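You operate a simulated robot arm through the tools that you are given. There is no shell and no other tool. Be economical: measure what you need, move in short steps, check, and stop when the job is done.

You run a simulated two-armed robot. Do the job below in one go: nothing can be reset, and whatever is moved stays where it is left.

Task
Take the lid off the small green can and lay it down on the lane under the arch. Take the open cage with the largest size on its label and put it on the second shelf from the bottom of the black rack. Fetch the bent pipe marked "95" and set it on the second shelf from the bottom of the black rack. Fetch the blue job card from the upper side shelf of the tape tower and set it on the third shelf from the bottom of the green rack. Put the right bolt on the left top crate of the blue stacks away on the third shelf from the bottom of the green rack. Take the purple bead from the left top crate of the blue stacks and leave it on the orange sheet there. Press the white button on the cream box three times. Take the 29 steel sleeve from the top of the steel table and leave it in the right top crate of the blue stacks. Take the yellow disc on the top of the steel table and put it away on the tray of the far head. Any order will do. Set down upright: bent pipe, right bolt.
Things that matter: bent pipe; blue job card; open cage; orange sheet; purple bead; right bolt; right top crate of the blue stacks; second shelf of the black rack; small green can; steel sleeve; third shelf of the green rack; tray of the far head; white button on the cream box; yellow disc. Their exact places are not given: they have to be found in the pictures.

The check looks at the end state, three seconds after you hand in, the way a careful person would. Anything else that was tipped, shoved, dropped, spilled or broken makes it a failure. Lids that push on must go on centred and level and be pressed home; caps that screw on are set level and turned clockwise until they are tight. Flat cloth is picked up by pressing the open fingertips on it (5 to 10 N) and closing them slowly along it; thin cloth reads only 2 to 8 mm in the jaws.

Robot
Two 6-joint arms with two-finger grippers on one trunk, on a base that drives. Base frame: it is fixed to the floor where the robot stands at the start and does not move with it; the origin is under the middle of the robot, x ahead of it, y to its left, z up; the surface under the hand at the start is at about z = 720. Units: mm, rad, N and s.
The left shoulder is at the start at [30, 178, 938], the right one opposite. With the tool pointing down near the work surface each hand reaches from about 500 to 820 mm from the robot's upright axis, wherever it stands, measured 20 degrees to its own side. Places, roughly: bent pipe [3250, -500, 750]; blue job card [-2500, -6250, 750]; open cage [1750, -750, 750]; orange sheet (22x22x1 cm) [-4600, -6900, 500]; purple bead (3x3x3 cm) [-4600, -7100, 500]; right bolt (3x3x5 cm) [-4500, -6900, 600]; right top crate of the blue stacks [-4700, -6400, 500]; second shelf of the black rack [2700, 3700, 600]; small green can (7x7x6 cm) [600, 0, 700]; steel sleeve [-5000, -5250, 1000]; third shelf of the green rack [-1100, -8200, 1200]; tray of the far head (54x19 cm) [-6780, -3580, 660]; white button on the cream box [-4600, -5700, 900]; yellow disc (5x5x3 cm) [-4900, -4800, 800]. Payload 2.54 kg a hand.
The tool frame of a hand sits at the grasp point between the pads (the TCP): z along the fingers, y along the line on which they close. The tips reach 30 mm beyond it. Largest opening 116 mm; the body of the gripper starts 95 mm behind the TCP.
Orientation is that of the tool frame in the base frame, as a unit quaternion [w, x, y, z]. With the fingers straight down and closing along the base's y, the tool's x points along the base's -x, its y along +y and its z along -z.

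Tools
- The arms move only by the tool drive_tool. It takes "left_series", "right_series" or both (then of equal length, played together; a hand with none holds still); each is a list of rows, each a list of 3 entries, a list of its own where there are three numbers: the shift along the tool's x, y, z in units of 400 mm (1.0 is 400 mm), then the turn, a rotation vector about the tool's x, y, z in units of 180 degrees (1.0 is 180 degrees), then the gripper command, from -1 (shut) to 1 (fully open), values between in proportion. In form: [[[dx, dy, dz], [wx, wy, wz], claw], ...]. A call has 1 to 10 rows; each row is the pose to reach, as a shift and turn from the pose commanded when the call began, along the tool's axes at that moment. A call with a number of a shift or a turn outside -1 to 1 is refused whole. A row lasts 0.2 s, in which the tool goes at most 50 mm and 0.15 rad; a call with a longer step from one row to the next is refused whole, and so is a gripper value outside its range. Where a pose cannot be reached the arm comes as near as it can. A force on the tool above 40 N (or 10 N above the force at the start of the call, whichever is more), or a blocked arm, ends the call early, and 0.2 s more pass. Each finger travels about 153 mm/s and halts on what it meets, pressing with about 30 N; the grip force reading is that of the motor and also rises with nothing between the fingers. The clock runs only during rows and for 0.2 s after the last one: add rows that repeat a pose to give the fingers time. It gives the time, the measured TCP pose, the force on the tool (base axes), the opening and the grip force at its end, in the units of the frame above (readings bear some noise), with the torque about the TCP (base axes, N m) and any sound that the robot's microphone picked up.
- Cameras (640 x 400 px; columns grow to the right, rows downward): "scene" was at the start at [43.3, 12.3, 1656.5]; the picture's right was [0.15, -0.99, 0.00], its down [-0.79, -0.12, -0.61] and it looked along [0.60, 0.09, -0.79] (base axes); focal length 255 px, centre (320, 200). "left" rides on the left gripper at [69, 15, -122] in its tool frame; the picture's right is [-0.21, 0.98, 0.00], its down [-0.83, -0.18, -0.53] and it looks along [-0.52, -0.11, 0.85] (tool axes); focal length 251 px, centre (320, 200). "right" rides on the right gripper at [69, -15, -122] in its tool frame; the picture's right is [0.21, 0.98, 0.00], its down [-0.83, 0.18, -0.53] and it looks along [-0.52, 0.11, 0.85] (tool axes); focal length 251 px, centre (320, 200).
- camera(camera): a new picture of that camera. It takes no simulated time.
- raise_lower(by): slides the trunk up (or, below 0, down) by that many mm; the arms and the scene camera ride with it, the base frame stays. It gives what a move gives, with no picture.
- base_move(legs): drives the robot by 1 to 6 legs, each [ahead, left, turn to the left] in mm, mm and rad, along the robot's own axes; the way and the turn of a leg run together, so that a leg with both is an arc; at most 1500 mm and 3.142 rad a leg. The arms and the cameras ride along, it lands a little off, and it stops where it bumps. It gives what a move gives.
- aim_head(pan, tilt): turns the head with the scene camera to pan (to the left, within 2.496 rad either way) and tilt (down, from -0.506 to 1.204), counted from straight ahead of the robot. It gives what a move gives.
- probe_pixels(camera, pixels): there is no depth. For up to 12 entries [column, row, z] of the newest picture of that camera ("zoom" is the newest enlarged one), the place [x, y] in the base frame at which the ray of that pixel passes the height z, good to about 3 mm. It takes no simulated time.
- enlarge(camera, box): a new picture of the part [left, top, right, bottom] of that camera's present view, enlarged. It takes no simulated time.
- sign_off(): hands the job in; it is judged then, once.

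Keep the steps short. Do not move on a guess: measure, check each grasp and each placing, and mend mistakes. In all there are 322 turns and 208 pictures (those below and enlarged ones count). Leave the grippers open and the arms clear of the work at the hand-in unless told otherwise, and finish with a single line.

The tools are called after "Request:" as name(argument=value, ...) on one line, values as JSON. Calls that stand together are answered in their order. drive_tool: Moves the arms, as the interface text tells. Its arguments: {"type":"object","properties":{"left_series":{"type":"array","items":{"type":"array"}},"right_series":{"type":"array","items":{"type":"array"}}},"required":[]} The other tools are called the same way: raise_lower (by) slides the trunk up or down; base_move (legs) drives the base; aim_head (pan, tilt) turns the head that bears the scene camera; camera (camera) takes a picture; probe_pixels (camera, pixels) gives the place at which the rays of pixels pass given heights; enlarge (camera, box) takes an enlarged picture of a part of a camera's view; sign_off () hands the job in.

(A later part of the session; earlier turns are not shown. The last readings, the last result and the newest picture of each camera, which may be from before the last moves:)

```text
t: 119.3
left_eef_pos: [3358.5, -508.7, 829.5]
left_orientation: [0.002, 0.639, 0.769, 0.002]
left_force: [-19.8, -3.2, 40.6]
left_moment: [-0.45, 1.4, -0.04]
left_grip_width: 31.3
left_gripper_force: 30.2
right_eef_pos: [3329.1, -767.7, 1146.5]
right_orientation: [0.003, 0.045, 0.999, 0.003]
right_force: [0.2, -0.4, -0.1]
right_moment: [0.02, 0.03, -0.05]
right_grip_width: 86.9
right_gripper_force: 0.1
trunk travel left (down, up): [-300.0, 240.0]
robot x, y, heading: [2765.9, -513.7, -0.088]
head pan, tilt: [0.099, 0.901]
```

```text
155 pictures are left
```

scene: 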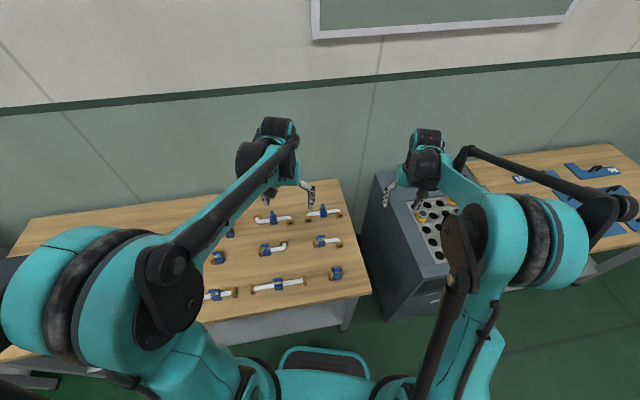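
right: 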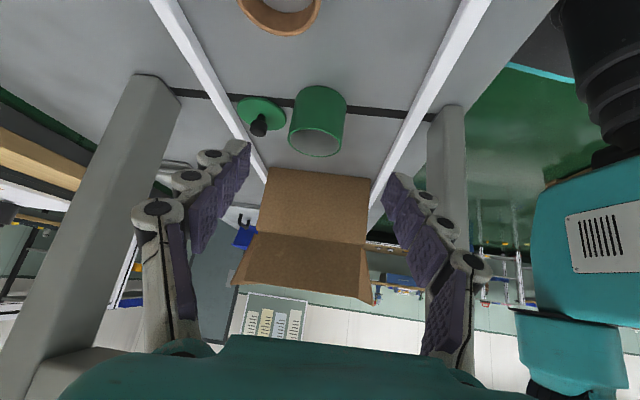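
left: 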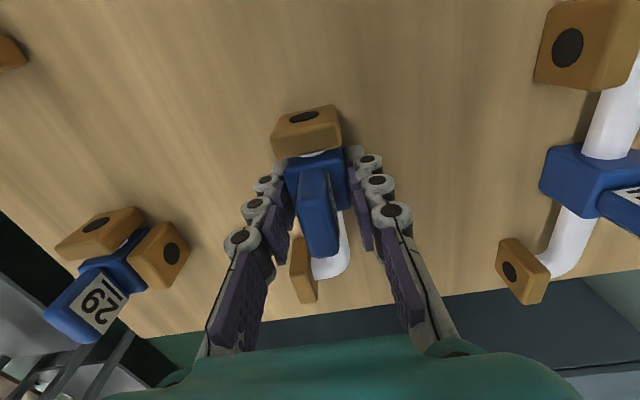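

Lift 30 mm slowly and see whether the pipe comes level.

Request:
drive_tool(left_series=[[[0, 0, -0.01], [0, 0, 0], -1], [[0, 0, -0.025], [0, 0, 0], -1], [[0, 0, -0.045], [0, 0, 0], -1], [[0, 0, -0.075], [0, 0, 0], -1], [[0, 0, -0.11], [0, 0, 0], -1], [[0, 0, -0.15], [0, 0, 0], -1]])

Request:
camera(camera="left")

Request:
enlarge(camera="scene", box=[250, 180, 380, 290])

```text
t: 120.7
left_eef_pos: [3359.7, -509.3, 887.4]
left_orientation: [0.001, 0.638, 0.77, 0.001]
left_force: [0.3, -0.7, -1.1]
left_moment: [0.0, -0.01, 0.0]
left_grip_width: 30.9
left_gripper_force: 29.8
right_eef_pos: [3333.4, -767.9, 1144.2]
right_orientation: [0.0, 0.044, 0.999, 0.002]
right_force: [0.5, 0.1, 0.4]
right_moment: [-0.01, 0.01, 0.02]
right_grip_width: 87.0
right_gripper_force: 0.0
trunk travel left (down, up): [-300.0, 240.0]
robot x, y, heading: [2765.7, -510.0, -0.088]
head pan, tilt: [0.099, 0.901]
```

```text
154 pictures are left
```

left: 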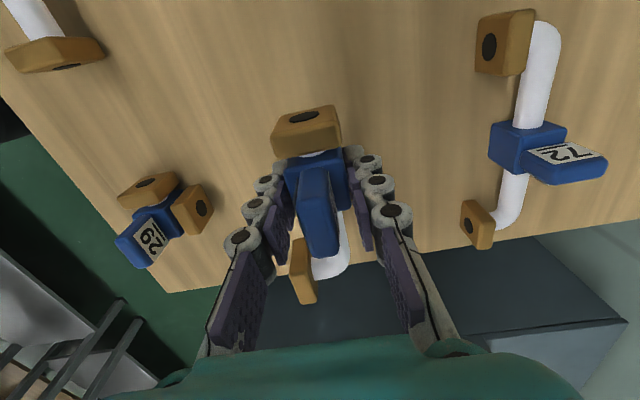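

```text
3.64 times, centred on (315, 235) of scene
```

zoom: 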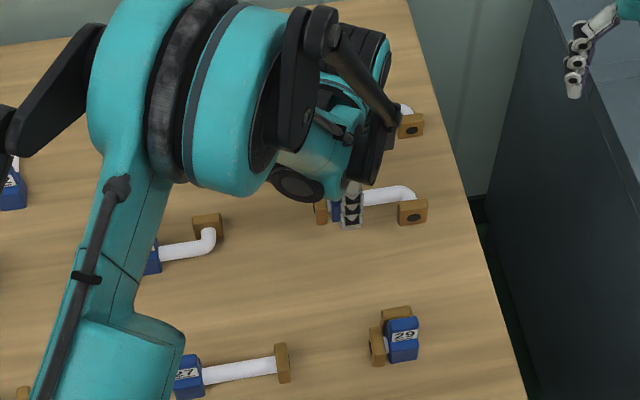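

Pipe held level. Raise it, then turn round to the cages.

Request:
drive_tool(left_series=[[[0, 0, -0.1], [0, 0, 0], -1], [[0, -0.05, -0.2], [0, 0, 0], -1], [[0, -0.1, -0.3], [0, 0, 0], -1], [[0, -0.15, -0.4], [0, 0, 0], -1]])

Request:
base_move(legs=[[-100, 0, 0], [0, 0, 3.1]])

Request:
aim_head(pan=0.0, tilt=0.8)

Request:
camera(camera="scene")

Request:
camera(camera="right")

```text
t: 121.7
left_eef_pos: [3296.6, -521.5, 1046.8]
left_orientation: [0.001, 0.638, 0.77, 0.002]
left_force: [-1.1, 0.2, -0.2]
left_moment: [0.01, -0.05, 0.01]
left_grip_width: 31.2
left_gripper_force: 30.3
right_eef_pos: [3331.9, -767.2, 1143.0]
right_orientation: [0.001, 0.044, 0.999, 0.003]
right_force: [-0.9, -0.5, -0.2]
right_moment: [0.02, -0.06, -0.01]
right_grip_width: 87.0
right_gripper_force: 0.0
trunk travel left (down, up): [-300.0, 240.0]
robot x, y, heading: [2764.4, -508.4, -0.089]
head pan, tilt: [0.099, 0.901]
```

```text
t: 129.9
left_eef_pos: [2134.5, -436.2, 1046.0]
left_orientation: [0.002, 0.738, -0.675, -0.001]
left_force: [-0.4, -0.4, -1.8]
left_moment: [0.01, 0.02, 0.0]
left_grip_width: 31.2
left_gripper_force: 29.8
right_eef_pos: [2125.7, -189.4, 1142.6]
right_orientation: [0.001, 0.996, -0.093, -0.001]
right_force: [0.0, -1.2, -0.1]
right_moment: [0.03, -0.02, -0.01]
right_grip_width: 87.0
right_gripper_force: 0.0
trunk travel left (down, up): [-300.0, 240.0]
robot x, y, heading: [2665.2, -501.3, 2.955]
head pan, tilt: [0.099, 0.901]
```

```text
t: 130.6
left_eef_pos: [2134.9, -436.0, 1046.0]
left_orientation: [0.002, 0.737, -0.676, -0.001]
left_force: [-0.5, 0.4, -1.4]
left_moment: [-0.04, 0.0, 0.02]
left_grip_width: 30.9
left_gripper_force: 30.0
right_eef_pos: [2124.7, -188.5, 1142.8]
right_orientation: [0.001, 0.996, -0.093, -0.002]
right_force: [-0.1, -0.5, 0.2]
right_moment: [-0.01, -0.05, 0.02]
right_grip_width: 87.0
right_gripper_force: 0.0
trunk travel left (down, up): [-300.0, 240.0]
robot x, y, heading: [2666.1, -502.1, 2.957]
head pan, tilt: [0.0, 0.799]
```

```text
152 pictures are left
```

scene: 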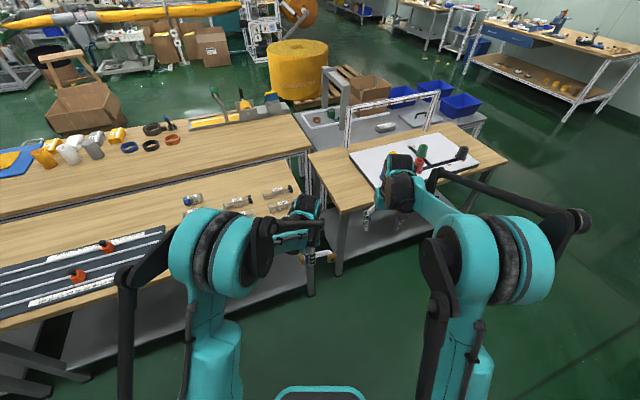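

```text
151 pictures are left
```

right: 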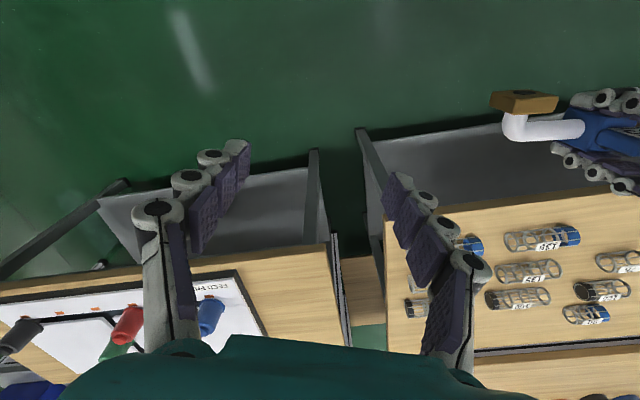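

Request:
enlarge(camera="right", box=[390, 210, 640, 350])

Request:
enlarge(camera="scene", box=[160, 160, 340, 270])

```text
2.56 times, centred on (515, 280) of right
```

zoom: 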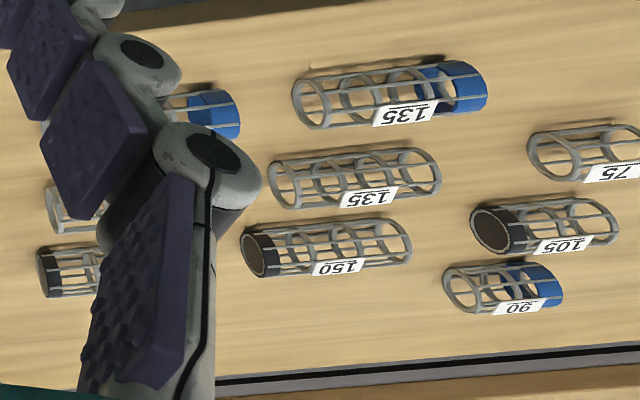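

```text
3.56 times, centred on (250, 215) of scene
```

zoom: 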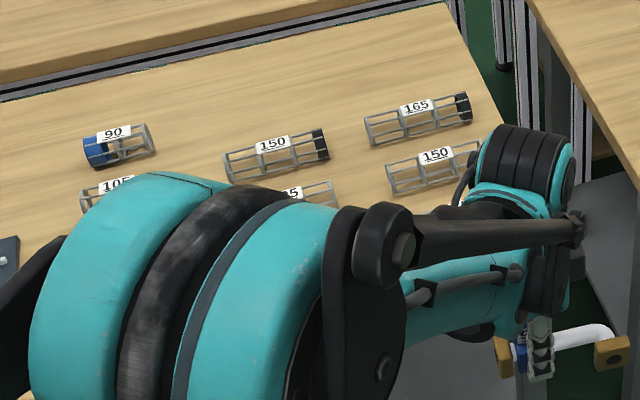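

Request:
probe_pixels(camera="right", pixels=[[410, 286, 740], [410, 286, 820], [406, 306, 740], [406, 306, 820], [386, 225, 720], [386, 225, 800]])

Request:
probe_pixels(camera="scene", pixels=[[296, 202, 740], [296, 202, 820], [292, 189, 740], [292, 189, 820], [270, 211, 740], [270, 211, 820], [282, 207, 740], [282, 207, 820]])

```text
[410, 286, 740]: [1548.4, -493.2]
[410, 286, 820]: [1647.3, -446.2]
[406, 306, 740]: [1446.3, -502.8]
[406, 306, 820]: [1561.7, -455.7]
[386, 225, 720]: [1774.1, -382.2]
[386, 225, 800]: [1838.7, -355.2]
```

```text
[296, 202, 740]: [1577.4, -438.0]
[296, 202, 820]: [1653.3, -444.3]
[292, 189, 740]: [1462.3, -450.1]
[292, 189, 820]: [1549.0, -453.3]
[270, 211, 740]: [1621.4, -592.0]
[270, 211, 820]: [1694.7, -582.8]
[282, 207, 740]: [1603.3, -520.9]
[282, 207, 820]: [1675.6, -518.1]
```

Triangulation: the open "150" cage is centred near (1670, −518, 815), length 145, so this top is also ≈790 high. Drive so it lies before the right hand.

Request:
base_move(legs=[[336, 400, 0]])

Request:
camera(camera="right")

```text
t: 133.6
left_eef_pos: [1733.6, -768.7, 1045.5]
left_orientation: [0.001, 0.738, -0.674, -0.001]
left_force: [-0.8, -0.1, -1.1]
left_moment: [-0.04, -0.03, -0.02]
left_grip_width: 31.0
left_gripper_force: 30.5
right_eef_pos: [1722.8, -520.4, 1142.7]
right_orientation: [0.002, 0.996, -0.092, -0.001]
right_force: [-1.0, -0.1, -0.3]
right_moment: [0.02, 0.0, -0.01]
right_grip_width: 86.9
right_gripper_force: 0.1
trunk travel left (down, up): [-300.0, 240.0]
robot x, y, heading: [2264.1, -831.2, 2.958]
head pan, tilt: [0.0, 0.799]
```

```text
148 pictures are left
```

right: 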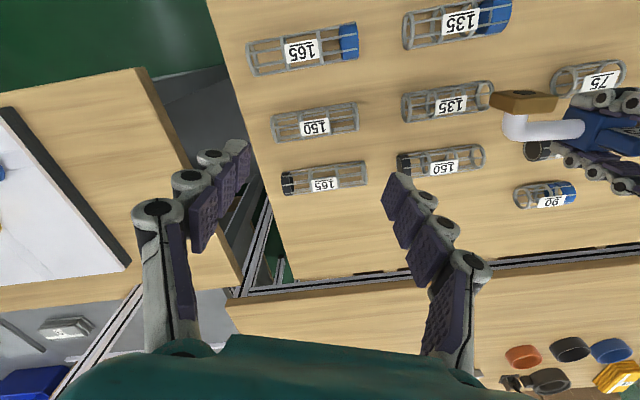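

Request:
probe_pixels(camera="right", pixels=[[273, 127, 815], [357, 117, 815], [315, 122, 815], [315, 122, 790], [315, 106, 815], [315, 138, 815]])

```text
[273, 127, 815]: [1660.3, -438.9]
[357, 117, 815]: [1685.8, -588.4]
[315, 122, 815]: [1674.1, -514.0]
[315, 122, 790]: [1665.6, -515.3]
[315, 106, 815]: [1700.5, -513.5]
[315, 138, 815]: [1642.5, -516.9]
```

Target open "150" at (1674, −514), axis 9.6° off y. Turn the right hand +70° about the tool axis and descend to above it.

Request:
drive_tool(right_series=[[[-0.014, 0.001, 0.062], [0, 0, 0.043], 0.5], [[-0.027, 0.002, 0.123], [0, 0, 0.086], 0.5], [[-0.041, 0.002, 0.185], [0, 0, 0.129], 0.5], [[-0.055, 0.003, 0.247], [0, 0, 0.172], 0.5], [[-0.069, 0.004, 0.308], [0, 0, 0.215], 0.5], [[-0.082, 0.005, 0.37], [0, 0, 0.258], 0.5], [[-0.096, 0.005, 0.432], [0, 0, 0.301], 0.5], [[-0.11, 0.006, 0.493], [0, 0, 0.344], 0.5], [[-0.1235, 0.007, 0.555], [0, 0, 0.387], 0.5]])

Request:
camera(camera="right")

```text
t: 135.6
left_eef_pos: [1733.3, -768.7, 1045.7]
left_orientation: [0.001, 0.738, -0.674, -0.001]
left_force: [-0.4, -0.5, -2.1]
left_moment: [-0.02, 0.01, 0.01]
left_grip_width: 30.9
left_gripper_force: 29.7
right_eef_pos: [1673.3, -514.7, 923.3]
right_orientation: [0.002, 0.764, -0.645, 0.001]
right_force: [0.1, -0.1, 0.2]
right_moment: [0.01, 0.02, 0.01]
right_grip_width: 86.9
right_gripper_force: 0.0
trunk travel left (down, up): [-300.0, 240.0]
robot x, y, heading: [2264.1, -828.4, 2.96]
head pan, tilt: [0.0, 0.799]
```

```text
147 pictures are left
```

right: 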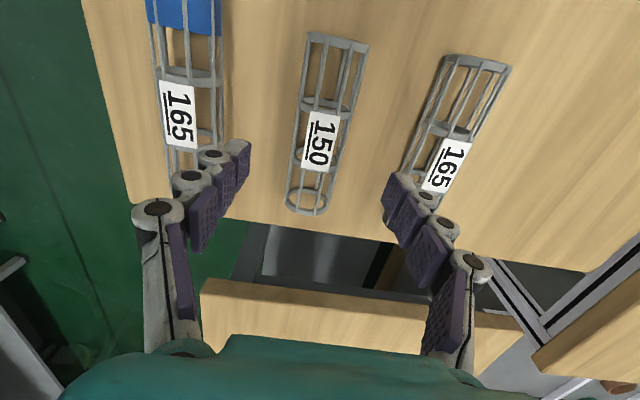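

Request:
probe_pixels(camera="right", pixels=[[227, 140, 815], [403, 170, 815], [335, 75, 815], [308, 190, 815], [292, 140, 820], [350, 140, 820], [320, 140, 838]])

```text
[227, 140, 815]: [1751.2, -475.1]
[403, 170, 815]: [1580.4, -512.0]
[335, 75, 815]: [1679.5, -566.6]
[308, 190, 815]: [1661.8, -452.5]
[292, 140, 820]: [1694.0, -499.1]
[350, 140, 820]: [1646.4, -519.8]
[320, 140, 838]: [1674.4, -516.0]
```

Request:
drive_tool(right_series=[[[-0.0075, 0.004, 0.07], [0, 0, 0], 0.2], [[-0.0075, 0.004, 0.14], [0, 0, 0], 0.2], [[-0.0075, 0.004, 0.19], [0, 0, 0], 0.2], [[-0.0075, 0.004, 0.215], [0, 0, 0], 0.2], [[-0.0075, 0.004, 0.23], [0, 0, 0], 0.2]])

Request:
camera(camera="right")

```text
t: 136.8
left_eef_pos: [1733.9, -768.0, 1046.2]
left_orientation: [0.001, 0.739, -0.674, -0.001]
left_force: [0.2, -0.5, -1.6]
left_moment: [0.01, 0.01, 0.0]
left_grip_width: 31.3
left_gripper_force: 29.8
right_eef_pos: [1670.6, -511.5, 828.7]
right_orientation: [0.001, 0.764, -0.645, 0.0]
right_force: [-0.1, -0.3, -0.2]
right_moment: [-0.03, -0.02, 0.01]
right_grip_width: 69.5
right_gripper_force: 0.0
trunk travel left (down, up): [-300.0, 240.0]
robot x, y, heading: [2264.5, -829.6, 2.958]
head pan, tilt: [0.0, 0.799]
```

```text
146 pictures are left
```

right: 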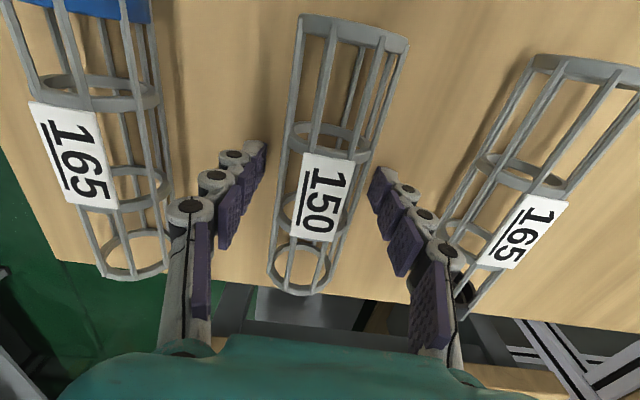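

Fingers straddle the cage. Close.

Request:
drive_tool(right_series=[[[0, 0, 0], [0, 0, 0], 0.0], [[0, 0, 0], [0, 0, 0], -0.3], [[0, 0, 0], [0, 0, 0], -1], [[0, 0, 0], [0, 0, 0], -1]])

Request:
drive_tool(right_series=[[[0, 0, -0.02], [0, 0, 0], -1], [[0, 0, -0.06], [0, 0, 0], -1], [[0, 0, -0.14], [0, 0, 0], -1], [[0, 0, -0.24], [0, 0, 0], -1], [[0, 0, -0.34], [0, 0, 0], -1], [[0, 0, -0.44], [0, 0, 0], -1]])

Request:
camera(camera="right")

```text
t: 137.8
left_eef_pos: [1734.9, -769.0, 1046.0]
left_orientation: [0.002, 0.739, -0.674, -0.001]
left_force: [-0.3, 0.3, -0.7]
left_moment: [-0.02, 0.0, 0.0]
left_grip_width: 31.0
left_gripper_force: 30.1
right_eef_pos: [1670.2, -511.7, 829.5]
right_orientation: [0.002, 0.765, -0.644, 0.0]
right_force: [0.7, 0.4, 2.0]
right_moment: [-0.07, -0.11, -0.02]
right_grip_width: 44.4
right_gripper_force: 30.7
trunk travel left (down, up): [-300.0, 240.0]
robot x, y, heading: [2264.3, -830.6, 2.964]
head pan, tilt: [0.0, 0.799]
```

```text
t: 139.2
left_eef_pos: [1736.3, -768.9, 1047.0]
left_orientation: [0.001, 0.739, -0.674, -0.001]
left_force: [0.1, -0.2, -1.2]
left_moment: [0.01, 0.01, -0.01]
left_grip_width: 31.2
left_gripper_force: 30.1
right_eef_pos: [1673.0, -510.5, 1007.2]
right_orientation: [0.003, 0.765, -0.644, 0.0]
right_force: [0.6, 0.0, -0.6]
right_moment: [0.05, 0.0, -0.01]
right_grip_width: 44.5
right_gripper_force: 30.1
trunk travel left (down, up): [-300.0, 240.0]
robot x, y, heading: [2264.1, -830.9, 2.957]
head pan, tilt: [0.0, 0.799]
```

```text
145 pictures are left
```

right: 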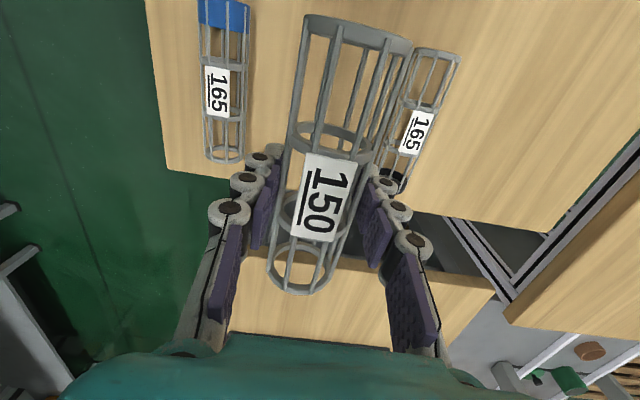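

Both items in hand. Drive to the black rack: back into the aisle, up along it, then to the front of the rack.

Request:
base_move(legs=[[-350, 0, 0], [0, 0, -1.212], [1500, 0, 0], [1135, 0, 0]])

```text
t: 156.9
left_eef_pos: [2021.7, 2209.8, 1045.8]
left_orientation: [-0.001, -0.22, 0.976, 0.002]
left_force: [0.4, -0.6, -1.2]
left_moment: [0.0, 0.02, 0.01]
left_grip_width: 31.1
left_gripper_force: 30.4
right_eef_pos: [2243.4, 2358.3, 1005.7]
right_orientation: [-0.003, -0.259, 0.966, 0.001]
right_force: [1.2, 0.0, -0.5]
right_moment: [-0.02, 0.01, -0.05]
right_grip_width: 44.5
right_gripper_force: 29.9
trunk travel left (down, up): [-300.0, 240.0]
robot x, y, heading: [2147.8, 1685.9, 1.741]
head pan, tilt: [0.0, 0.799]
```

Request:
base_move(legs=[[0, 0, 0.289], [1400, 0, 0], [400, 0, 0], [0, 0, -1.88]])

Request:
aim_head(pan=0.0, tilt=0.5)

Request:
camera(camera="scene")

```text
t: 171.6
left_eef_pos: [1880.0, 3396.1, 1045.0]
left_orientation: [0.0, 0.57, 0.822, 0.001]
left_force: [-0.4, 0.0, -1.7]
left_moment: [0.04, -0.02, 0.03]
left_grip_width: 31.0
left_gripper_force: 30.1
right_eef_pos: [2008.6, 3163.0, 1006.3]
right_orientation: [0.0, 0.537, 0.844, 0.003]
right_force: [-0.8, -0.6, -1.1]
right_moment: [0.03, -0.01, -0.04]
right_grip_width: 44.5
right_gripper_force: 30.4
trunk travel left (down, up): [-300.0, 240.0]
robot x, y, heading: [1351.0, 3316.6, 0.083]
head pan, tilt: [0.0, 0.799]
```

```text
t: 172.4
left_eef_pos: [1880.3, 3395.8, 1045.2]
left_orientation: [0.002, 0.57, 0.822, 0.001]
left_force: [-0.9, 0.4, -1.2]
left_moment: [0.01, -0.02, 0.02]
left_grip_width: 31.2
left_gripper_force: 29.8
right_eef_pos: [2009.3, 3164.1, 1005.6]
right_orientation: [-0.001, 0.537, 0.844, 0.001]
right_force: [0.1, 1.0, -0.8]
right_moment: [0.0, -0.06, 0.0]
right_grip_width: 44.3
right_gripper_force: 30.1
trunk travel left (down, up): [-300.0, 240.0]
robot x, y, heading: [1352.0, 3315.6, 0.083]
head pan, tilt: [0.0, 0.499]
```

```text
144 pictures are left
```

scene: 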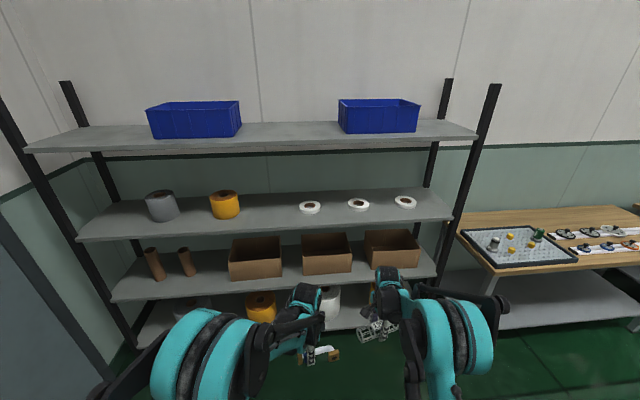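

Request:
probe_pixels(camera="scene", pixels=[[437, 277, 600], [437, 277, 700], [110, 300, 600], [110, 300, 700], [453, 218, 900], [453, 218, 1000], [453, 218, 1100], [75, 240, 900], [75, 240, 1000], [75, 240, 1100], [278, 284, 600], [278, 284, 700]])

```text
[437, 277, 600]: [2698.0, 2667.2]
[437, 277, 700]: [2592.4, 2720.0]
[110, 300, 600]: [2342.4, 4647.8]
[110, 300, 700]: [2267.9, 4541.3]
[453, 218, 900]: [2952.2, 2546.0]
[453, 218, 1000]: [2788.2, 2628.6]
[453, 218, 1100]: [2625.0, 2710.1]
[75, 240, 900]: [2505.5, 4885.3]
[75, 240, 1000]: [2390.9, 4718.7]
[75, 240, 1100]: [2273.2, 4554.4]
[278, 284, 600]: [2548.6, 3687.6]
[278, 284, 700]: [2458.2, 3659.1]
```

Request:
enlarge(camera="scene", box=[100, 180, 300, 310])

Request:
probe_pixels(camera="scene", pixels=[[155, 280, 650], [187, 276, 650], [231, 280, 650], [281, 277, 650], [303, 275, 650], [230, 290, 650], [255, 260, 650], [205, 262, 650]])

```text
3.08 times, centred on (200, 245) of scene
```

zoom: 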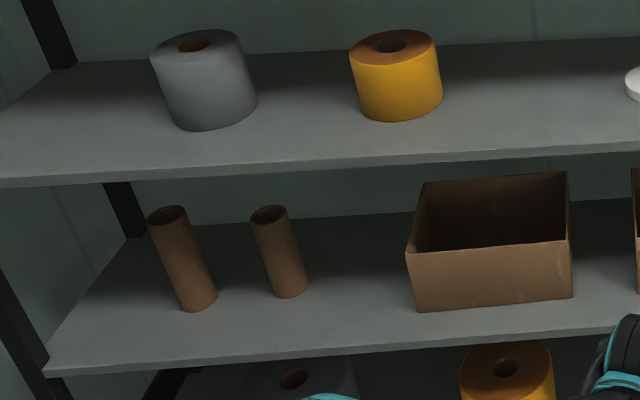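

```text
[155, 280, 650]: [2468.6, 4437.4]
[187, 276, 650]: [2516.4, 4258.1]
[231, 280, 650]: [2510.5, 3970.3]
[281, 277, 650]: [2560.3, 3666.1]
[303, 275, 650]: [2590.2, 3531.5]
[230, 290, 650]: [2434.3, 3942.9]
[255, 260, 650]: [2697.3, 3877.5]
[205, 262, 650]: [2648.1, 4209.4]
```

The second shelf has a ~200 mm gap between the tubes and the first box, and a ~90 mm strip in front of the boxes. Lower the trunk and come closer for exact heights.

Request:
raise_lower(by=-150)

Request:
base_move(legs=[[0, 0, 0.097], [0, 444, 0], [330, 0, 0]])

Request:
aim_head(pan=0.25, tilt=0.65)

Request:
camera(camera="scene")

Request:
camera(camera="left")

```text
t: 174.1
left_eef_pos: [1879.5, 3395.7, 895.6]
left_orientation: [0.001, 0.57, 0.821, 0.002]
left_force: [0.0, 0.1, -0.7]
left_moment: [0.01, 0.01, 0.03]
left_grip_width: 30.9
left_gripper_force: 29.5
right_eef_pos: [2008.9, 3164.4, 855.0]
right_orientation: [-0.001, 0.536, 0.844, 0.002]
right_force: [-0.5, -0.3, -0.5]
right_moment: [0.0, -0.03, 0.03]
right_grip_width: 44.5
right_gripper_force: 29.8
trunk travel left (down, up): [-150.0, 390.0]
robot x, y, heading: [1349.9, 3316.7, 0.084]
head pan, tilt: [0.0, 0.499]
```

```text
t: 179.1
left_eef_pos: [2110.8, 3940.9, 894.7]
left_orientation: [0.0, 0.532, 0.847, 0.001]
left_force: [-0.1, -0.3, -0.7]
left_moment: [0.03, 0.0, 0.02]
left_grip_width: 31.4
left_gripper_force: 30.5
right_eef_pos: [2260.3, 3722.5, 855.5]
right_orientation: [-0.001, 0.497, 0.868, 0.002]
right_force: [0.9, 0.2, -0.6]
right_moment: [0.0, 0.04, 0.04]
right_grip_width: 44.5
right_gripper_force: 30.1
trunk travel left (down, up): [-150.0, 390.0]
robot x, y, heading: [1589.9, 3816.5, 0.171]
head pan, tilt: [0.0, 0.499]
```

```text
t: 179.9
left_eef_pos: [2110.6, 3940.4, 895.4]
left_orientation: [0.001, 0.532, 0.847, 0.002]
left_force: [-0.4, 0.1, -0.6]
left_moment: [0.01, 0.0, -0.01]
left_grip_width: 31.1
left_gripper_force: 30.0
right_eef_pos: [2259.2, 3721.2, 855.8]
right_orientation: [-0.002, 0.498, 0.867, 0.002]
right_force: [-0.1, -0.2, -1.2]
right_moment: [-0.02, 0.02, -0.01]
right_grip_width: 44.6
right_gripper_force: 30.2
trunk travel left (down, up): [-150.0, 390.0]
robot x, y, heading: [1590.5, 3818.1, 0.174]
head pan, tilt: [0.25, 0.649]
```

```text
142 pictures are left
```

scene: 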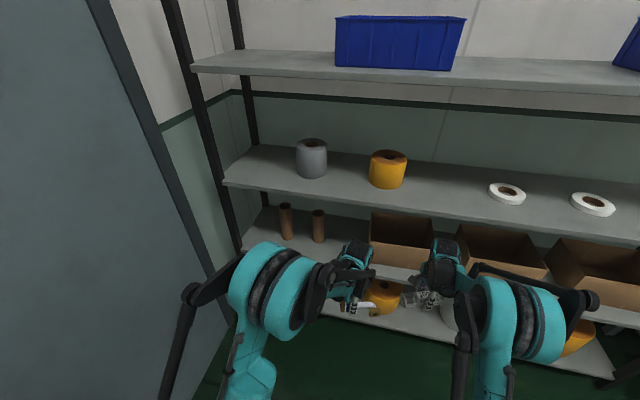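

```text
141 pictures are left
```

left: 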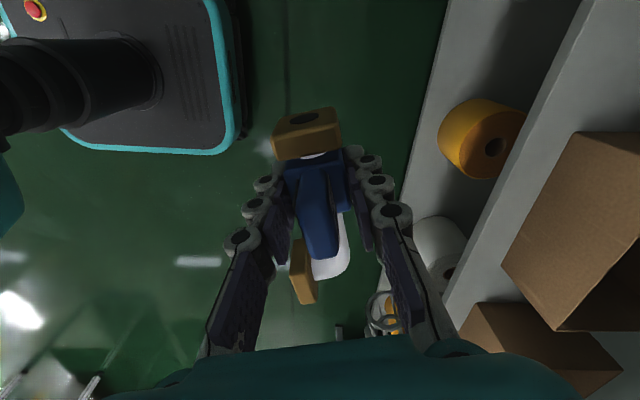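

Request:
enlarge(camera="scene", box=[220, 190, 380, 290])

Request:
enlarge(camera="left", box=[380, 0, 640, 340])

```text
4.00 times, centred on (300, 240) of scene
```

zoom: 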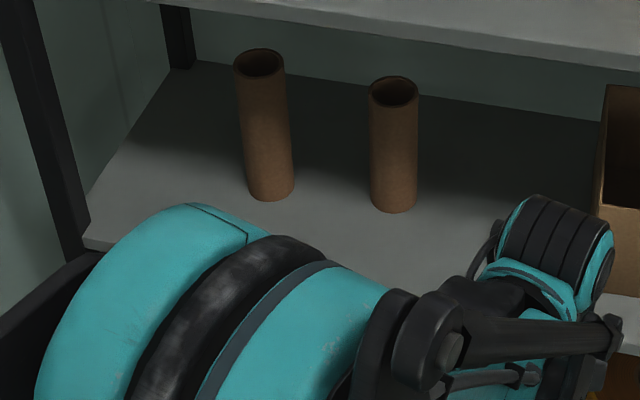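

```text
1.18 times, centred on (510, 170) of left
```

zoom: 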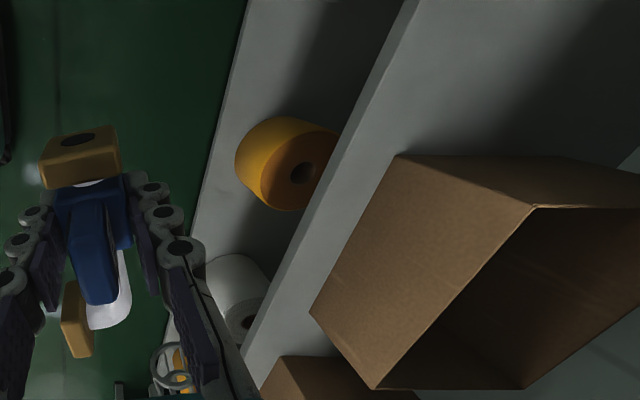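

Request:
probe_pixels(camera="zoom", pixels=[[533, 207, 700], [533, 207, 800], [397, 157, 600], [397, 157, 650], [397, 157, 700], [310, 315, 650], [310, 315, 700], [415, 1, 650], [415, 1, 700], [262, 385, 650], [262, 385, 700]])

Request:
probe_pixels(camera="scene", pixels=[[370, 242, 700], [370, 242, 800], [243, 250, 600], [243, 250, 700], [287, 289, 650], [310, 241, 650], [310, 241, 700], [287, 238, 650], [287, 238, 700]])

```text
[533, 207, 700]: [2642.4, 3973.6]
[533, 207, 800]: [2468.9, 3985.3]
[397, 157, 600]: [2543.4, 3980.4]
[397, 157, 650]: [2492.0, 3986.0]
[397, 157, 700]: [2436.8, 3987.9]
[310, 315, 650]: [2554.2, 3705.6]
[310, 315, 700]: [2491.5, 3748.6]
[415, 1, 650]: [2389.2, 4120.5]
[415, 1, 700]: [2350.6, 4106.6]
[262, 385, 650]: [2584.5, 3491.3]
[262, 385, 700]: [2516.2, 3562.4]
```

```text
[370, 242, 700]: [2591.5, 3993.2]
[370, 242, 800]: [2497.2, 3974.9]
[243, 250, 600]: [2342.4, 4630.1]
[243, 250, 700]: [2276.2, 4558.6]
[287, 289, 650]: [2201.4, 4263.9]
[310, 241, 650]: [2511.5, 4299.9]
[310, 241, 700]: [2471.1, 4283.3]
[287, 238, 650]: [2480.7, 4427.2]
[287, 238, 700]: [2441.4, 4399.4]
```

Shelf 2 top is z≈612 (box corner triangulated), edge near x≈2428 at y 4145, gap between tube and box y≈3985–4240. Lower and align the left hand, retract the right, then drive in.

Request:
drive_tool(left_series=[[[0.066, -0.003, 0.073], [0, 0, 0.0133], -1], [[0.132, -0.006, 0.146], [0, 0, 0.0267], -1], [[0.198, -0.009, 0.219], [0, 0, 0.04], -1], [[0.263, -0.012, 0.292], [0, 0, 0.0533], -1], [[0.329, -0.015, 0.365], [0, 0, 0.0667], -1], [[0.395, -0.018, 0.4375], [0, 0, 0.08], -1]], right_series=[[[0.012, -0.08, 0], [0, 0, 0], -1], [[0.024, -0.16, 0], [0, 0, 0], -1], [[0.036, -0.24, 0], [0, 0, 0], -1], [[0.048, -0.32, 0], [0, 0, 0], -1], [[0.06, -0.4, 0], [0, 0, 0], -1], [[0.071, -0.48, 0], [0, 0, 0], -1]])

Request:
base_move(legs=[[300, -14, 0]])

Request:
camera(camera="left")

Request:
camera(camera="scene")

```text
t: 181.3
left_eef_pos: [2051.6, 4083.9, 733.0]
left_orientation: [0.0, 0.634, 0.773, 0.0]
left_force: [0.1, -0.5, -1.1]
left_moment: [0.02, 0.0, -0.01]
left_grip_width: 31.2
left_gripper_force: 29.5
left hand out of reach, approached as far as the arm can: row 6
right_eef_pos: [2078.5, 3648.7, 854.4]
right_orientation: [0.0, 0.498, 0.867, 0.002]
right_force: [-0.3, -0.3, -0.7]
right_moment: [0.01, 0.01, 0.0]
right_grip_width: 44.4
right_gripper_force: 30.3
trunk travel left (down, up): [-150.0, 390.0]
robot x, y, heading: [1591.3, 3813.6, 0.173]
head pan, tilt: [0.25, 0.649]
```

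```text
t: 183.3
left_eef_pos: [2344.9, 4123.8, 732.5]
left_orientation: [-0.001, 0.633, 0.774, -0.001]
left_force: [0.8, 0.0, -1.3]
left_moment: [0.04, -0.01, -0.01]
left_grip_width: 31.0
left_gripper_force: 29.8
right_eef_pos: [2373.9, 3689.1, 853.9]
right_orientation: [-0.002, 0.497, 0.868, 0.002]
right_force: [0.7, 0.5, -0.5]
right_moment: [0.0, 0.07, 0.02]
right_grip_width: 44.3
right_gripper_force: 29.5
trunk travel left (down, up): [-150.0, 390.0]
robot x, y, heading: [1885.5, 3851.4, 0.176]
head pan, tilt: [0.25, 0.649]
```

```text
138 pictures are left
```

left: 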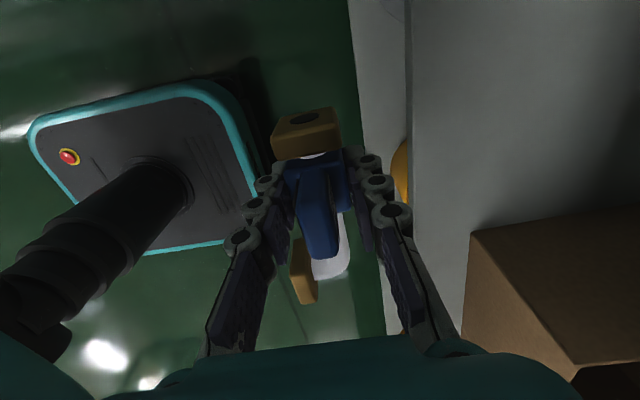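

```text
137 pictures are left
```

scene: 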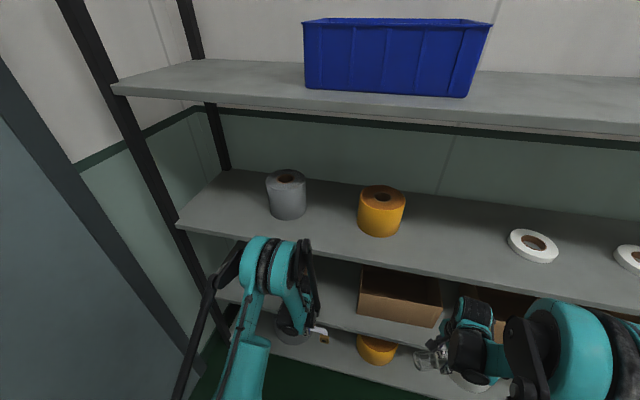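

Request:
probe_pixels(camera="left", pixels=[[413, 50, 612], [414, 200, 612], [470, 232, 612], [500, 100, 612], [572, 365, 764], [480, 320, 612]])

```text
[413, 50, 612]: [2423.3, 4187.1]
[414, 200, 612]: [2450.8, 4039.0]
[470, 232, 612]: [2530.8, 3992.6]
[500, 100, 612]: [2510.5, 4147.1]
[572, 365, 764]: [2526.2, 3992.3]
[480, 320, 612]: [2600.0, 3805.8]
```

Heights confirmed (z 612). Slide the pipe in over the shelf gap, then check before lowering.

Request:
drive_tool(left_series=[[[-0.005, 0.09, 0.01], [0, 0, 0], -1], [[-0.01, 0.18, 0.02], [0, 0, 0], -1], [[-0.016, 0.27, 0.03], [0, 0, 0], -1], [[-0.021, 0.36, 0.04], [0, 0, 0], -1], [[-0.026, 0.454, 0.05], [0, 0, 0], -1], [[-0.026, 0.454, 0.1], [0, 0, 0], -1]])

Request:
camera(camera="left")

```text
t: 184.7
left_eef_pos: [2523.9, 4148.8, 690.2]
left_orientation: [0.0, 0.634, 0.774, 0.0]
left_force: [-1.1, -0.2, -1.6]
left_moment: [0.04, -0.07, -0.01]
left_grip_width: 31.0
left_gripper_force: 30.2
right_eef_pos: [2374.1, 3690.2, 855.4]
right_orientation: [0.0, 0.497, 0.868, 0.003]
right_force: [2.8, 1.5, -1.6]
right_moment: [-0.1, 0.26, -0.04]
right_grip_width: 44.6
right_gripper_force: 29.8
trunk travel left (down, up): [-150.0, 390.0]
robot x, y, heading: [1885.8, 3852.6, 0.179]
head pan, tilt: [0.25, 0.649]
```

```text
136 pictures are left
```

left: 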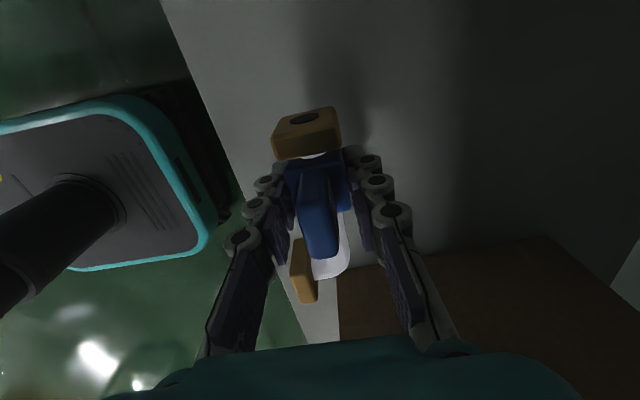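

Request:
drive_tool(left_series=[[[0.01, 0, 0.06], [0, 0, 0], -1], [[0.01, 0, 0.095], [0, 0, 0], -1], [[0.01, 0, 0.105], [0, 0, 0], -1], [[0.01, 0, 0.112], [0, 0, 0], -1], [[0.01, 0, 0.118], [0, 0, 0], -1]])

```text
t: 185.9
left_eef_pos: [2524.8, 4153.7, 645.5]
left_orientation: [-0.001, 0.633, 0.774, 0.001]
left_force: [-0.4, 0.3, -1.7]
left_moment: [-0.01, 0.02, 0.0]
left_grip_width: 31.1
left_gripper_force: 30.0
right_eef_pos: [2375.0, 3687.9, 855.1]
right_orientation: [-0.001, 0.497, 0.868, 0.002]
right_force: [-0.2, -0.1, -0.9]
right_moment: [-0.01, -0.04, -0.01]
right_grip_width: 44.5
right_gripper_force: 29.8
trunk travel left (down, up): [-150.0, 390.0]
robot x, y, heading: [1886.0, 3854.1, 0.175]
head pan, tilt: [0.25, 0.649]
```

Request:
drive_tool(left_series=[[[0, 0, 0.006], [0, 0, 0], -1], [[0, 0, 0.012], [0, 0, 0], -1], [[0, 0, 0.018], [0, 0, 0], -1], [[0, 0, 0.024], [0, 0, 0], -1], [[0, 0, 0.03], [0, 0, 0], -1]])

```text
t: 187.1
left_eef_pos: [2523.1, 4153.4, 637.3]
left_orientation: [-0.001, 0.633, 0.774, 0.0]
left_force: [-0.7, 0.0, -1.3]
left_moment: [0.02, -0.01, 0.0]
left_grip_width: 31.2
left_gripper_force: 29.7
left hand out of reach, approached as far as the arm can: row 5
right_eef_pos: [2373.1, 3687.5, 855.8]
right_orientation: [-0.001, 0.497, 0.868, 0.002]
right_force: [0.4, -0.2, -1.3]
right_moment: [0.01, 0.0, 0.01]
right_grip_width: 44.4
right_gripper_force: 29.7
trunk travel left (down, up): [-150.0, 390.0]
robot x, y, heading: [1885.0, 3851.5, 0.18]
head pan, tilt: [0.25, 0.649]
```

The arm is at its limit; use the trunk for the last millimetres.

Request:
raise_lower(by=-6)

```text
t: 187.7
left_eef_pos: [2523.2, 4152.2, 632.1]
left_orientation: [-0.001, 0.633, 0.774, 0.0]
left_force: [-0.5, 0.4, -1.3]
left_moment: [0.03, -0.01, -0.02]
left_grip_width: 31.0
left_gripper_force: 30.1
right_eef_pos: [2373.7, 3688.8, 848.7]
right_orientation: [-0.001, 0.497, 0.868, 0.002]
right_force: [-1.0, -0.1, -0.3]
right_moment: [0.02, -0.04, -0.02]
right_grip_width: 44.5
right_gripper_force: 29.9
trunk travel left (down, up): [-144.0, 396.0]
robot x, y, heading: [1888.0, 3852.6, 0.177]
head pan, tilt: [0.25, 0.649]
```

Request:
raise_lower(by=-6)

Request:
camera(camera="left")

```text
t: 188.2
left_eef_pos: [2523.1, 4152.6, 629.6]
left_orientation: [0.0, 0.633, 0.774, 0.001]
left_force: [-7.1, -1.9, 22.4]
left_moment: [-0.36, 0.52, 0.01]
left_grip_width: 31.5
left_gripper_force: 30.0
right_eef_pos: [2373.4, 3687.6, 843.9]
right_orientation: [0.0, 0.497, 0.868, 0.003]
right_force: [0.7, 0.1, -1.5]
right_moment: [-0.01, 0.02, 0.0]
right_grip_width: 44.6
right_gripper_force: 29.6
trunk travel left (down, up): [-138.0, 402.0]
robot x, y, heading: [1887.0, 3853.7, 0.178]
head pan, tilt: [0.25, 0.649]
stopped: the force on the tool passed its limit at 44 N (the readings are from after the stop); the commanded pose is now the measured one
```

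```text
135 pictures are left
```

left: 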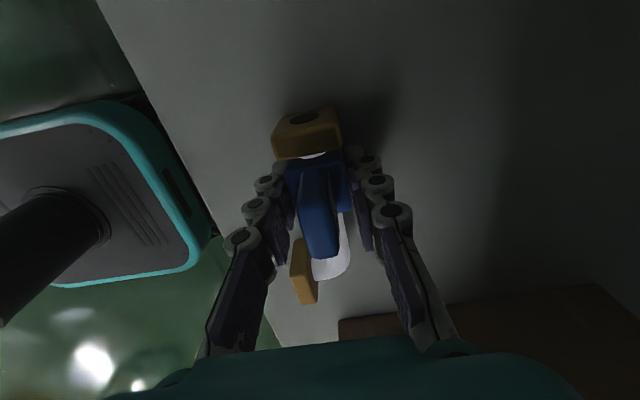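

Touchdown (22 N). Release with a small opening, rise, retract.

Request:
drive_tool(left_series=[[[0, 0, -0.002], [0, 0, 0], -0.25], [[0, 0, -0.002], [0, 0, 0], -0.1], [[0, 0, -0.03], [0, 0, 0], -0.1], [[0, 0, -0.1], [0, 0, 0], -0.1], [[0, 0, -0.2], [0, 0, 0], -0.1], [[0, -0.1, -0.25], [0, 0, 0], -0.1], [[0, -0.2, -0.25], [0, 0, 0], -0.1], [[0, -0.3, -0.25], [0, 0, 0], 0], [[0, -0.4, -0.25], [0, 0, 0], 0.5], [[0, -0.45, -0.25], [0, 0, 0], 0.5]])

Request:
camera(camera="left")

```text
t: 190.4
left_eef_pos: [2348.1, 4117.4, 727.7]
left_orientation: [0.0, 0.633, 0.774, 0.002]
left_force: [-0.3, -0.4, 0.0]
left_moment: [0.01, 0.01, -0.01]
left_grip_width: 87.0
left_gripper_force: 0.0
right_eef_pos: [2374.2, 3688.3, 844.0]
right_orientation: [0.0, 0.497, 0.867, 0.002]
right_force: [0.1, 0.7, -0.8]
right_moment: [-0.02, -0.02, 0.0]
right_grip_width: 44.4
right_gripper_force: 29.4
trunk travel left (down, up): [-138.0, 402.0]
robot x, y, heading: [1885.3, 3849.8, 0.178]
head pan, tilt: [0.25, 0.649]
```

```text
134 pictures are left
```

left: 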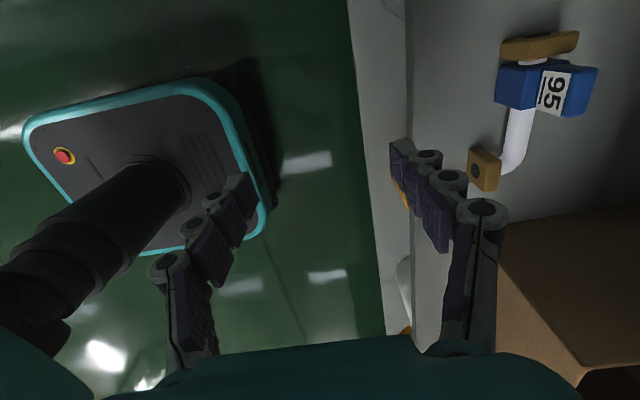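

Pipe "95" stands upright on the shelf. Next the cage: I plan the front strip opposite the gap between boxes 1 and 2. Align the right hand with the shelf, lower it and look.

Request:
drive_tool(right_series=[[[0, 0, 0.07], [0, 0, 0.027], -1], [[0, 0, 0.14], [0, 0, 0.054], -1], [[0, 0, 0.21], [0, 0, 0.082], -1], [[0, 0, 0.28], [0, 0, 0.109], -1]])

Request:
camera(camera="right")

```text
t: 191.4
left_eef_pos: [2348.0, 4118.5, 726.7]
left_orientation: [-0.001, 0.633, 0.774, 0.001]
left_force: [0.0, -0.7, 0.2]
left_moment: [-0.01, -0.01, 0.01]
left_grip_width: 86.8
left_gripper_force: 0.1
right_eef_pos: [2397.3, 3689.7, 749.4]
right_orientation: [-0.002, 0.639, 0.77, 0.001]
right_force: [0.0, -0.2, -1.2]
right_moment: [-0.02, -0.01, -0.01]
right_grip_width: 44.7
right_gripper_force: 30.2
right hand out of reach, approached as far as the arm can: row 3, 4
trunk travel left (down, up): [-138.0, 402.0]
robot x, y, heading: [1888.1, 3852.4, 0.18]
head pan, tilt: [0.25, 0.649]
```

```text
133 pictures are left
```

right: 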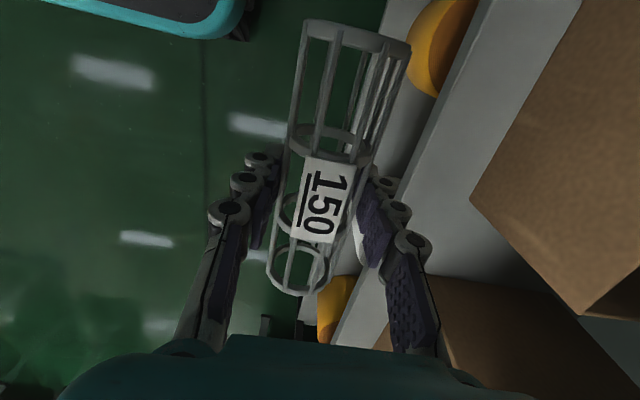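

Request:
probe_pixels(camera="right", pixels=[[470, 200, 600], [580, 5, 600], [418, 190, 600], [490, 20, 600], [430, 280, 600], [505, 283, 752], [580, 315, 752], [400, 285, 752], [470, 285, 600]])

```text
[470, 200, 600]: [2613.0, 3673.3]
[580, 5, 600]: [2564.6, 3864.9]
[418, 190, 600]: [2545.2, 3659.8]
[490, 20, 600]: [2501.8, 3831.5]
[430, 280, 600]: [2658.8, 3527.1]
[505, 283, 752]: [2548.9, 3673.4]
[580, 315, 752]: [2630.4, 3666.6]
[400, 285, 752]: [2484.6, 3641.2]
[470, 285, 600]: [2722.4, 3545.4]
```

Gap between boxes spans y≈3540–3673; strip 69 mm deep. Target cage centre (2589, 3610). Lower the trunk 45 and strafe right 120 for reach.

Request:
raise_lower(by=-45)

Request:
base_move(legs=[[0, -120, 0]])

```text
t: 192.2
left_eef_pos: [2347.7, 4118.5, 682.0]
left_orientation: [0.001, 0.633, 0.774, 0.002]
left_force: [-0.1, 0.7, -0.2]
left_moment: [0.01, -0.01, -0.02]
left_grip_width: 87.1
left_gripper_force: 0.2
right_eef_pos: [2397.2, 3690.1, 704.2]
right_orientation: [-0.002, 0.637, 0.771, 0.001]
right_force: [0.2, 0.0, -0.9]
right_moment: [-0.01, -0.02, -0.01]
right_grip_width: 44.6
right_gripper_force: 30.1
trunk travel left (down, up): [-93.0, 447.0]
robot x, y, heading: [1886.6, 3849.7, 0.177]
head pan, tilt: [0.25, 0.649]
```

```text
t: 193.5
left_eef_pos: [2368.8, 3999.3, 682.8]
left_orientation: [-0.001, 0.632, 0.775, 0.002]
left_force: [0.6, -0.3, 0.3]
left_moment: [0.06, 0.0, -0.02]
left_grip_width: 87.0
left_gripper_force: 0.0
right_eef_pos: [2419.6, 3570.1, 704.4]
right_orientation: [-0.002, 0.637, 0.771, 0.002]
right_force: [0.6, -0.3, -1.0]
right_moment: [0.03, 0.03, 0.0]
right_grip_width: 44.4
right_gripper_force: 29.9
trunk travel left (down, up): [-93.0, 447.0]
robot x, y, heading: [1907.7, 3733.8, 0.179]
head pan, tilt: [0.25, 0.649]
```

Request:
drive_tool(right_series=[[[0.019, 0.1, 0], [0, 0, 0], -1], [[0.019, 0.2, 0.02], [0, 0, 0], -1], [[0.019, 0.3, 0.05], [0, 0, 0], -1], [[0.019, 0.36, 0.08], [0, 0, 0], -1], [[0.019, 0.41, 0.1], [0, 0, 0], -1]])

Request:
camera(camera="right")

```text
t: 194.7
left_eef_pos: [2370.2, 3999.9, 681.5]
left_orientation: [0.0, 0.633, 0.774, 0.001]
left_force: [-0.4, -0.7, -0.5]
left_moment: [0.0, 0.01, 0.0]
left_grip_width: 87.0
left_gripper_force: 0.2
right_eef_pos: [2578.4, 3610.8, 663.7]
right_orientation: [-0.002, 0.637, 0.771, 0.001]
right_force: [0.2, 0.8, -0.5]
right_moment: [-0.03, 0.01, 0.0]
right_grip_width: 44.4
right_gripper_force: 30.1
trunk travel left (down, up): [-93.0, 447.0]
robot x, y, heading: [1905.6, 3729.5, 0.181]
head pan, tilt: [0.25, 0.649]
```

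```text
132 pictures are left
```

right: 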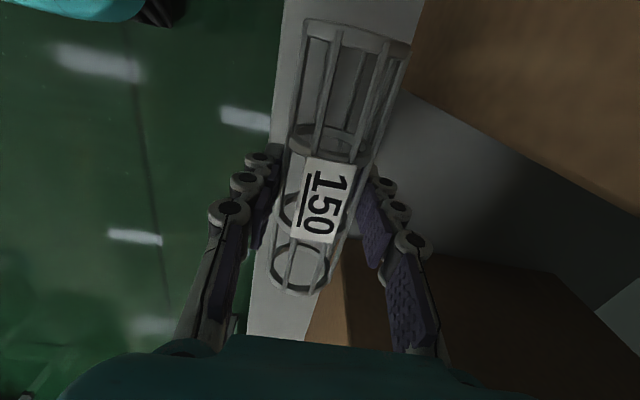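

Request:
probe_pixels(camera="right", pixels=[[408, 93, 600], [270, 140, 600], [285, 20, 600], [248, 320, 600], [306, 338, 600], [370, 238, 750]])

```text
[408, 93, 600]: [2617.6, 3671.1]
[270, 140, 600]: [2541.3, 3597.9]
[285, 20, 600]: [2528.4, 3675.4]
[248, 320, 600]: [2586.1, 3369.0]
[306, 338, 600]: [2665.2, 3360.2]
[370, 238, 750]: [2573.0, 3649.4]
```

Centred in an ~88 mm strip. Lower to contact.

Request:
drive_tool(right_series=[[[0, 0, 0.03], [0, 0, 0], -1], [[0, 0, 0.055], [0, 0, 0], -1], [[0, 0, 0.065], [0, 0, 0], -1], [[0, 0, 0.072], [0, 0, 0], -1], [[0, 0, 0.079], [0, 0, 0], -1], [[0, 0, 0.086], [0, 0, 0], -1]])

```text
t: 196.1
left_eef_pos: [2370.4, 3999.9, 681.8]
left_orientation: [-0.001, 0.633, 0.774, 0.002]
left_force: [0.1, 0.3, 0.1]
left_moment: [-0.02, -0.02, -0.04]
left_grip_width: 87.3
left_gripper_force: 0.0
right_eef_pos: [2579.3, 3611.0, 629.9]
right_orientation: [-0.001, 0.638, 0.77, 0.0]
right_force: [0.8, 0.6, 0.1]
right_moment: [-0.02, 0.01, 0.0]
right_grip_width: 44.7
right_gripper_force: 30.3
trunk travel left (down, up): [-93.0, 447.0]
robot x, y, heading: [1908.0, 3732.8, 0.184]
head pan, tilt: [0.25, 0.649]
```

Request:
drive_tool(right_series=[[[0, 0, 0.004], [0, 0, 0], -1], [[0, 0, 0.008], [0, 0, 0], -1], [[0, 0, 0.012], [0, 0, 0], -1]])

```text
t: 196.9
left_eef_pos: [2368.4, 3999.7, 682.9]
left_orientation: [0.001, 0.633, 0.774, 0.002]
left_force: [-0.2, -0.3, 0.8]
left_moment: [-0.01, -0.03, -0.03]
left_grip_width: 86.8
left_gripper_force: 0.0
right_eef_pos: [2578.1, 3610.4, 629.0]
right_orientation: [0.0, 0.638, 0.77, 0.002]
right_force: [-3.3, 0.0, 22.9]
right_moment: [0.12, 0.53, 0.02]
right_grip_width: 44.6
right_gripper_force: 30.1
trunk travel left (down, up): [-93.0, 447.0]
robot x, y, heading: [1907.4, 3732.4, 0.181]
head pan, tilt: [0.25, 0.649]
stopped in row 3 (right hand): the force on the tool passed its limit at 43 N (the readings are from after the stop); the commanded pose is now the measured one
```

Contact. Release gently by small opening and lift.

Request:
drive_tool(right_series=[[[0, 0, -0.002], [0, 0, 0], -0.2], [[0, 0, -0.002], [0, 0, 0], -0.1], [[0, 0, -0.002], [0, 0, 0], -0.05], [[0, 0, -0.04], [0, 0, 0], -0.05], [[0, 0, -0.1], [0, 0, 0], -0.05], [[0, 0, -0.2], [0, 0, 0], -0.05], [[0, -0.1, -0.25], [0, 0, 0], 0.0], [[0, -0.22, -0.25], [0, 0, 0], 0.3], [[0, -0.34, -0.25], [0, 0, 0], 0.5], [[0, -0.45, -0.25], [0, 0, 0], 0.5]])

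Request:
camera(camera="right")

```text
t: 199.1
left_eef_pos: [2369.3, 4001.5, 681.4]
left_orientation: [0.001, 0.633, 0.774, 0.002]
left_force: [0.1, 1.0, 0.8]
left_moment: [-0.02, -0.02, 0.03]
left_grip_width: 86.9
left_gripper_force: 0.0
right_eef_pos: [2399.7, 3577.5, 724.8]
right_orientation: [0.0, 0.637, 0.771, 0.003]
right_force: [-1.2, 0.5, 0.8]
right_moment: [-0.01, -0.04, -0.01]
right_grip_width: 86.8
right_gripper_force: 0.1
trunk travel left (down, up): [-93.0, 447.0]
robot x, y, heading: [1904.7, 3736.1, 0.181]
head pan, tilt: [0.25, 0.649]
```

```text
131 pictures are left
```

right: 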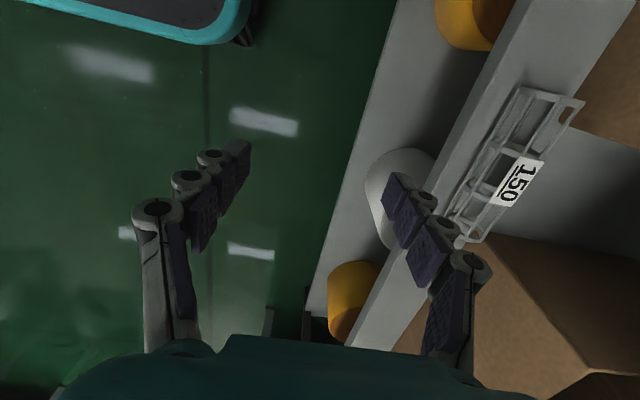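

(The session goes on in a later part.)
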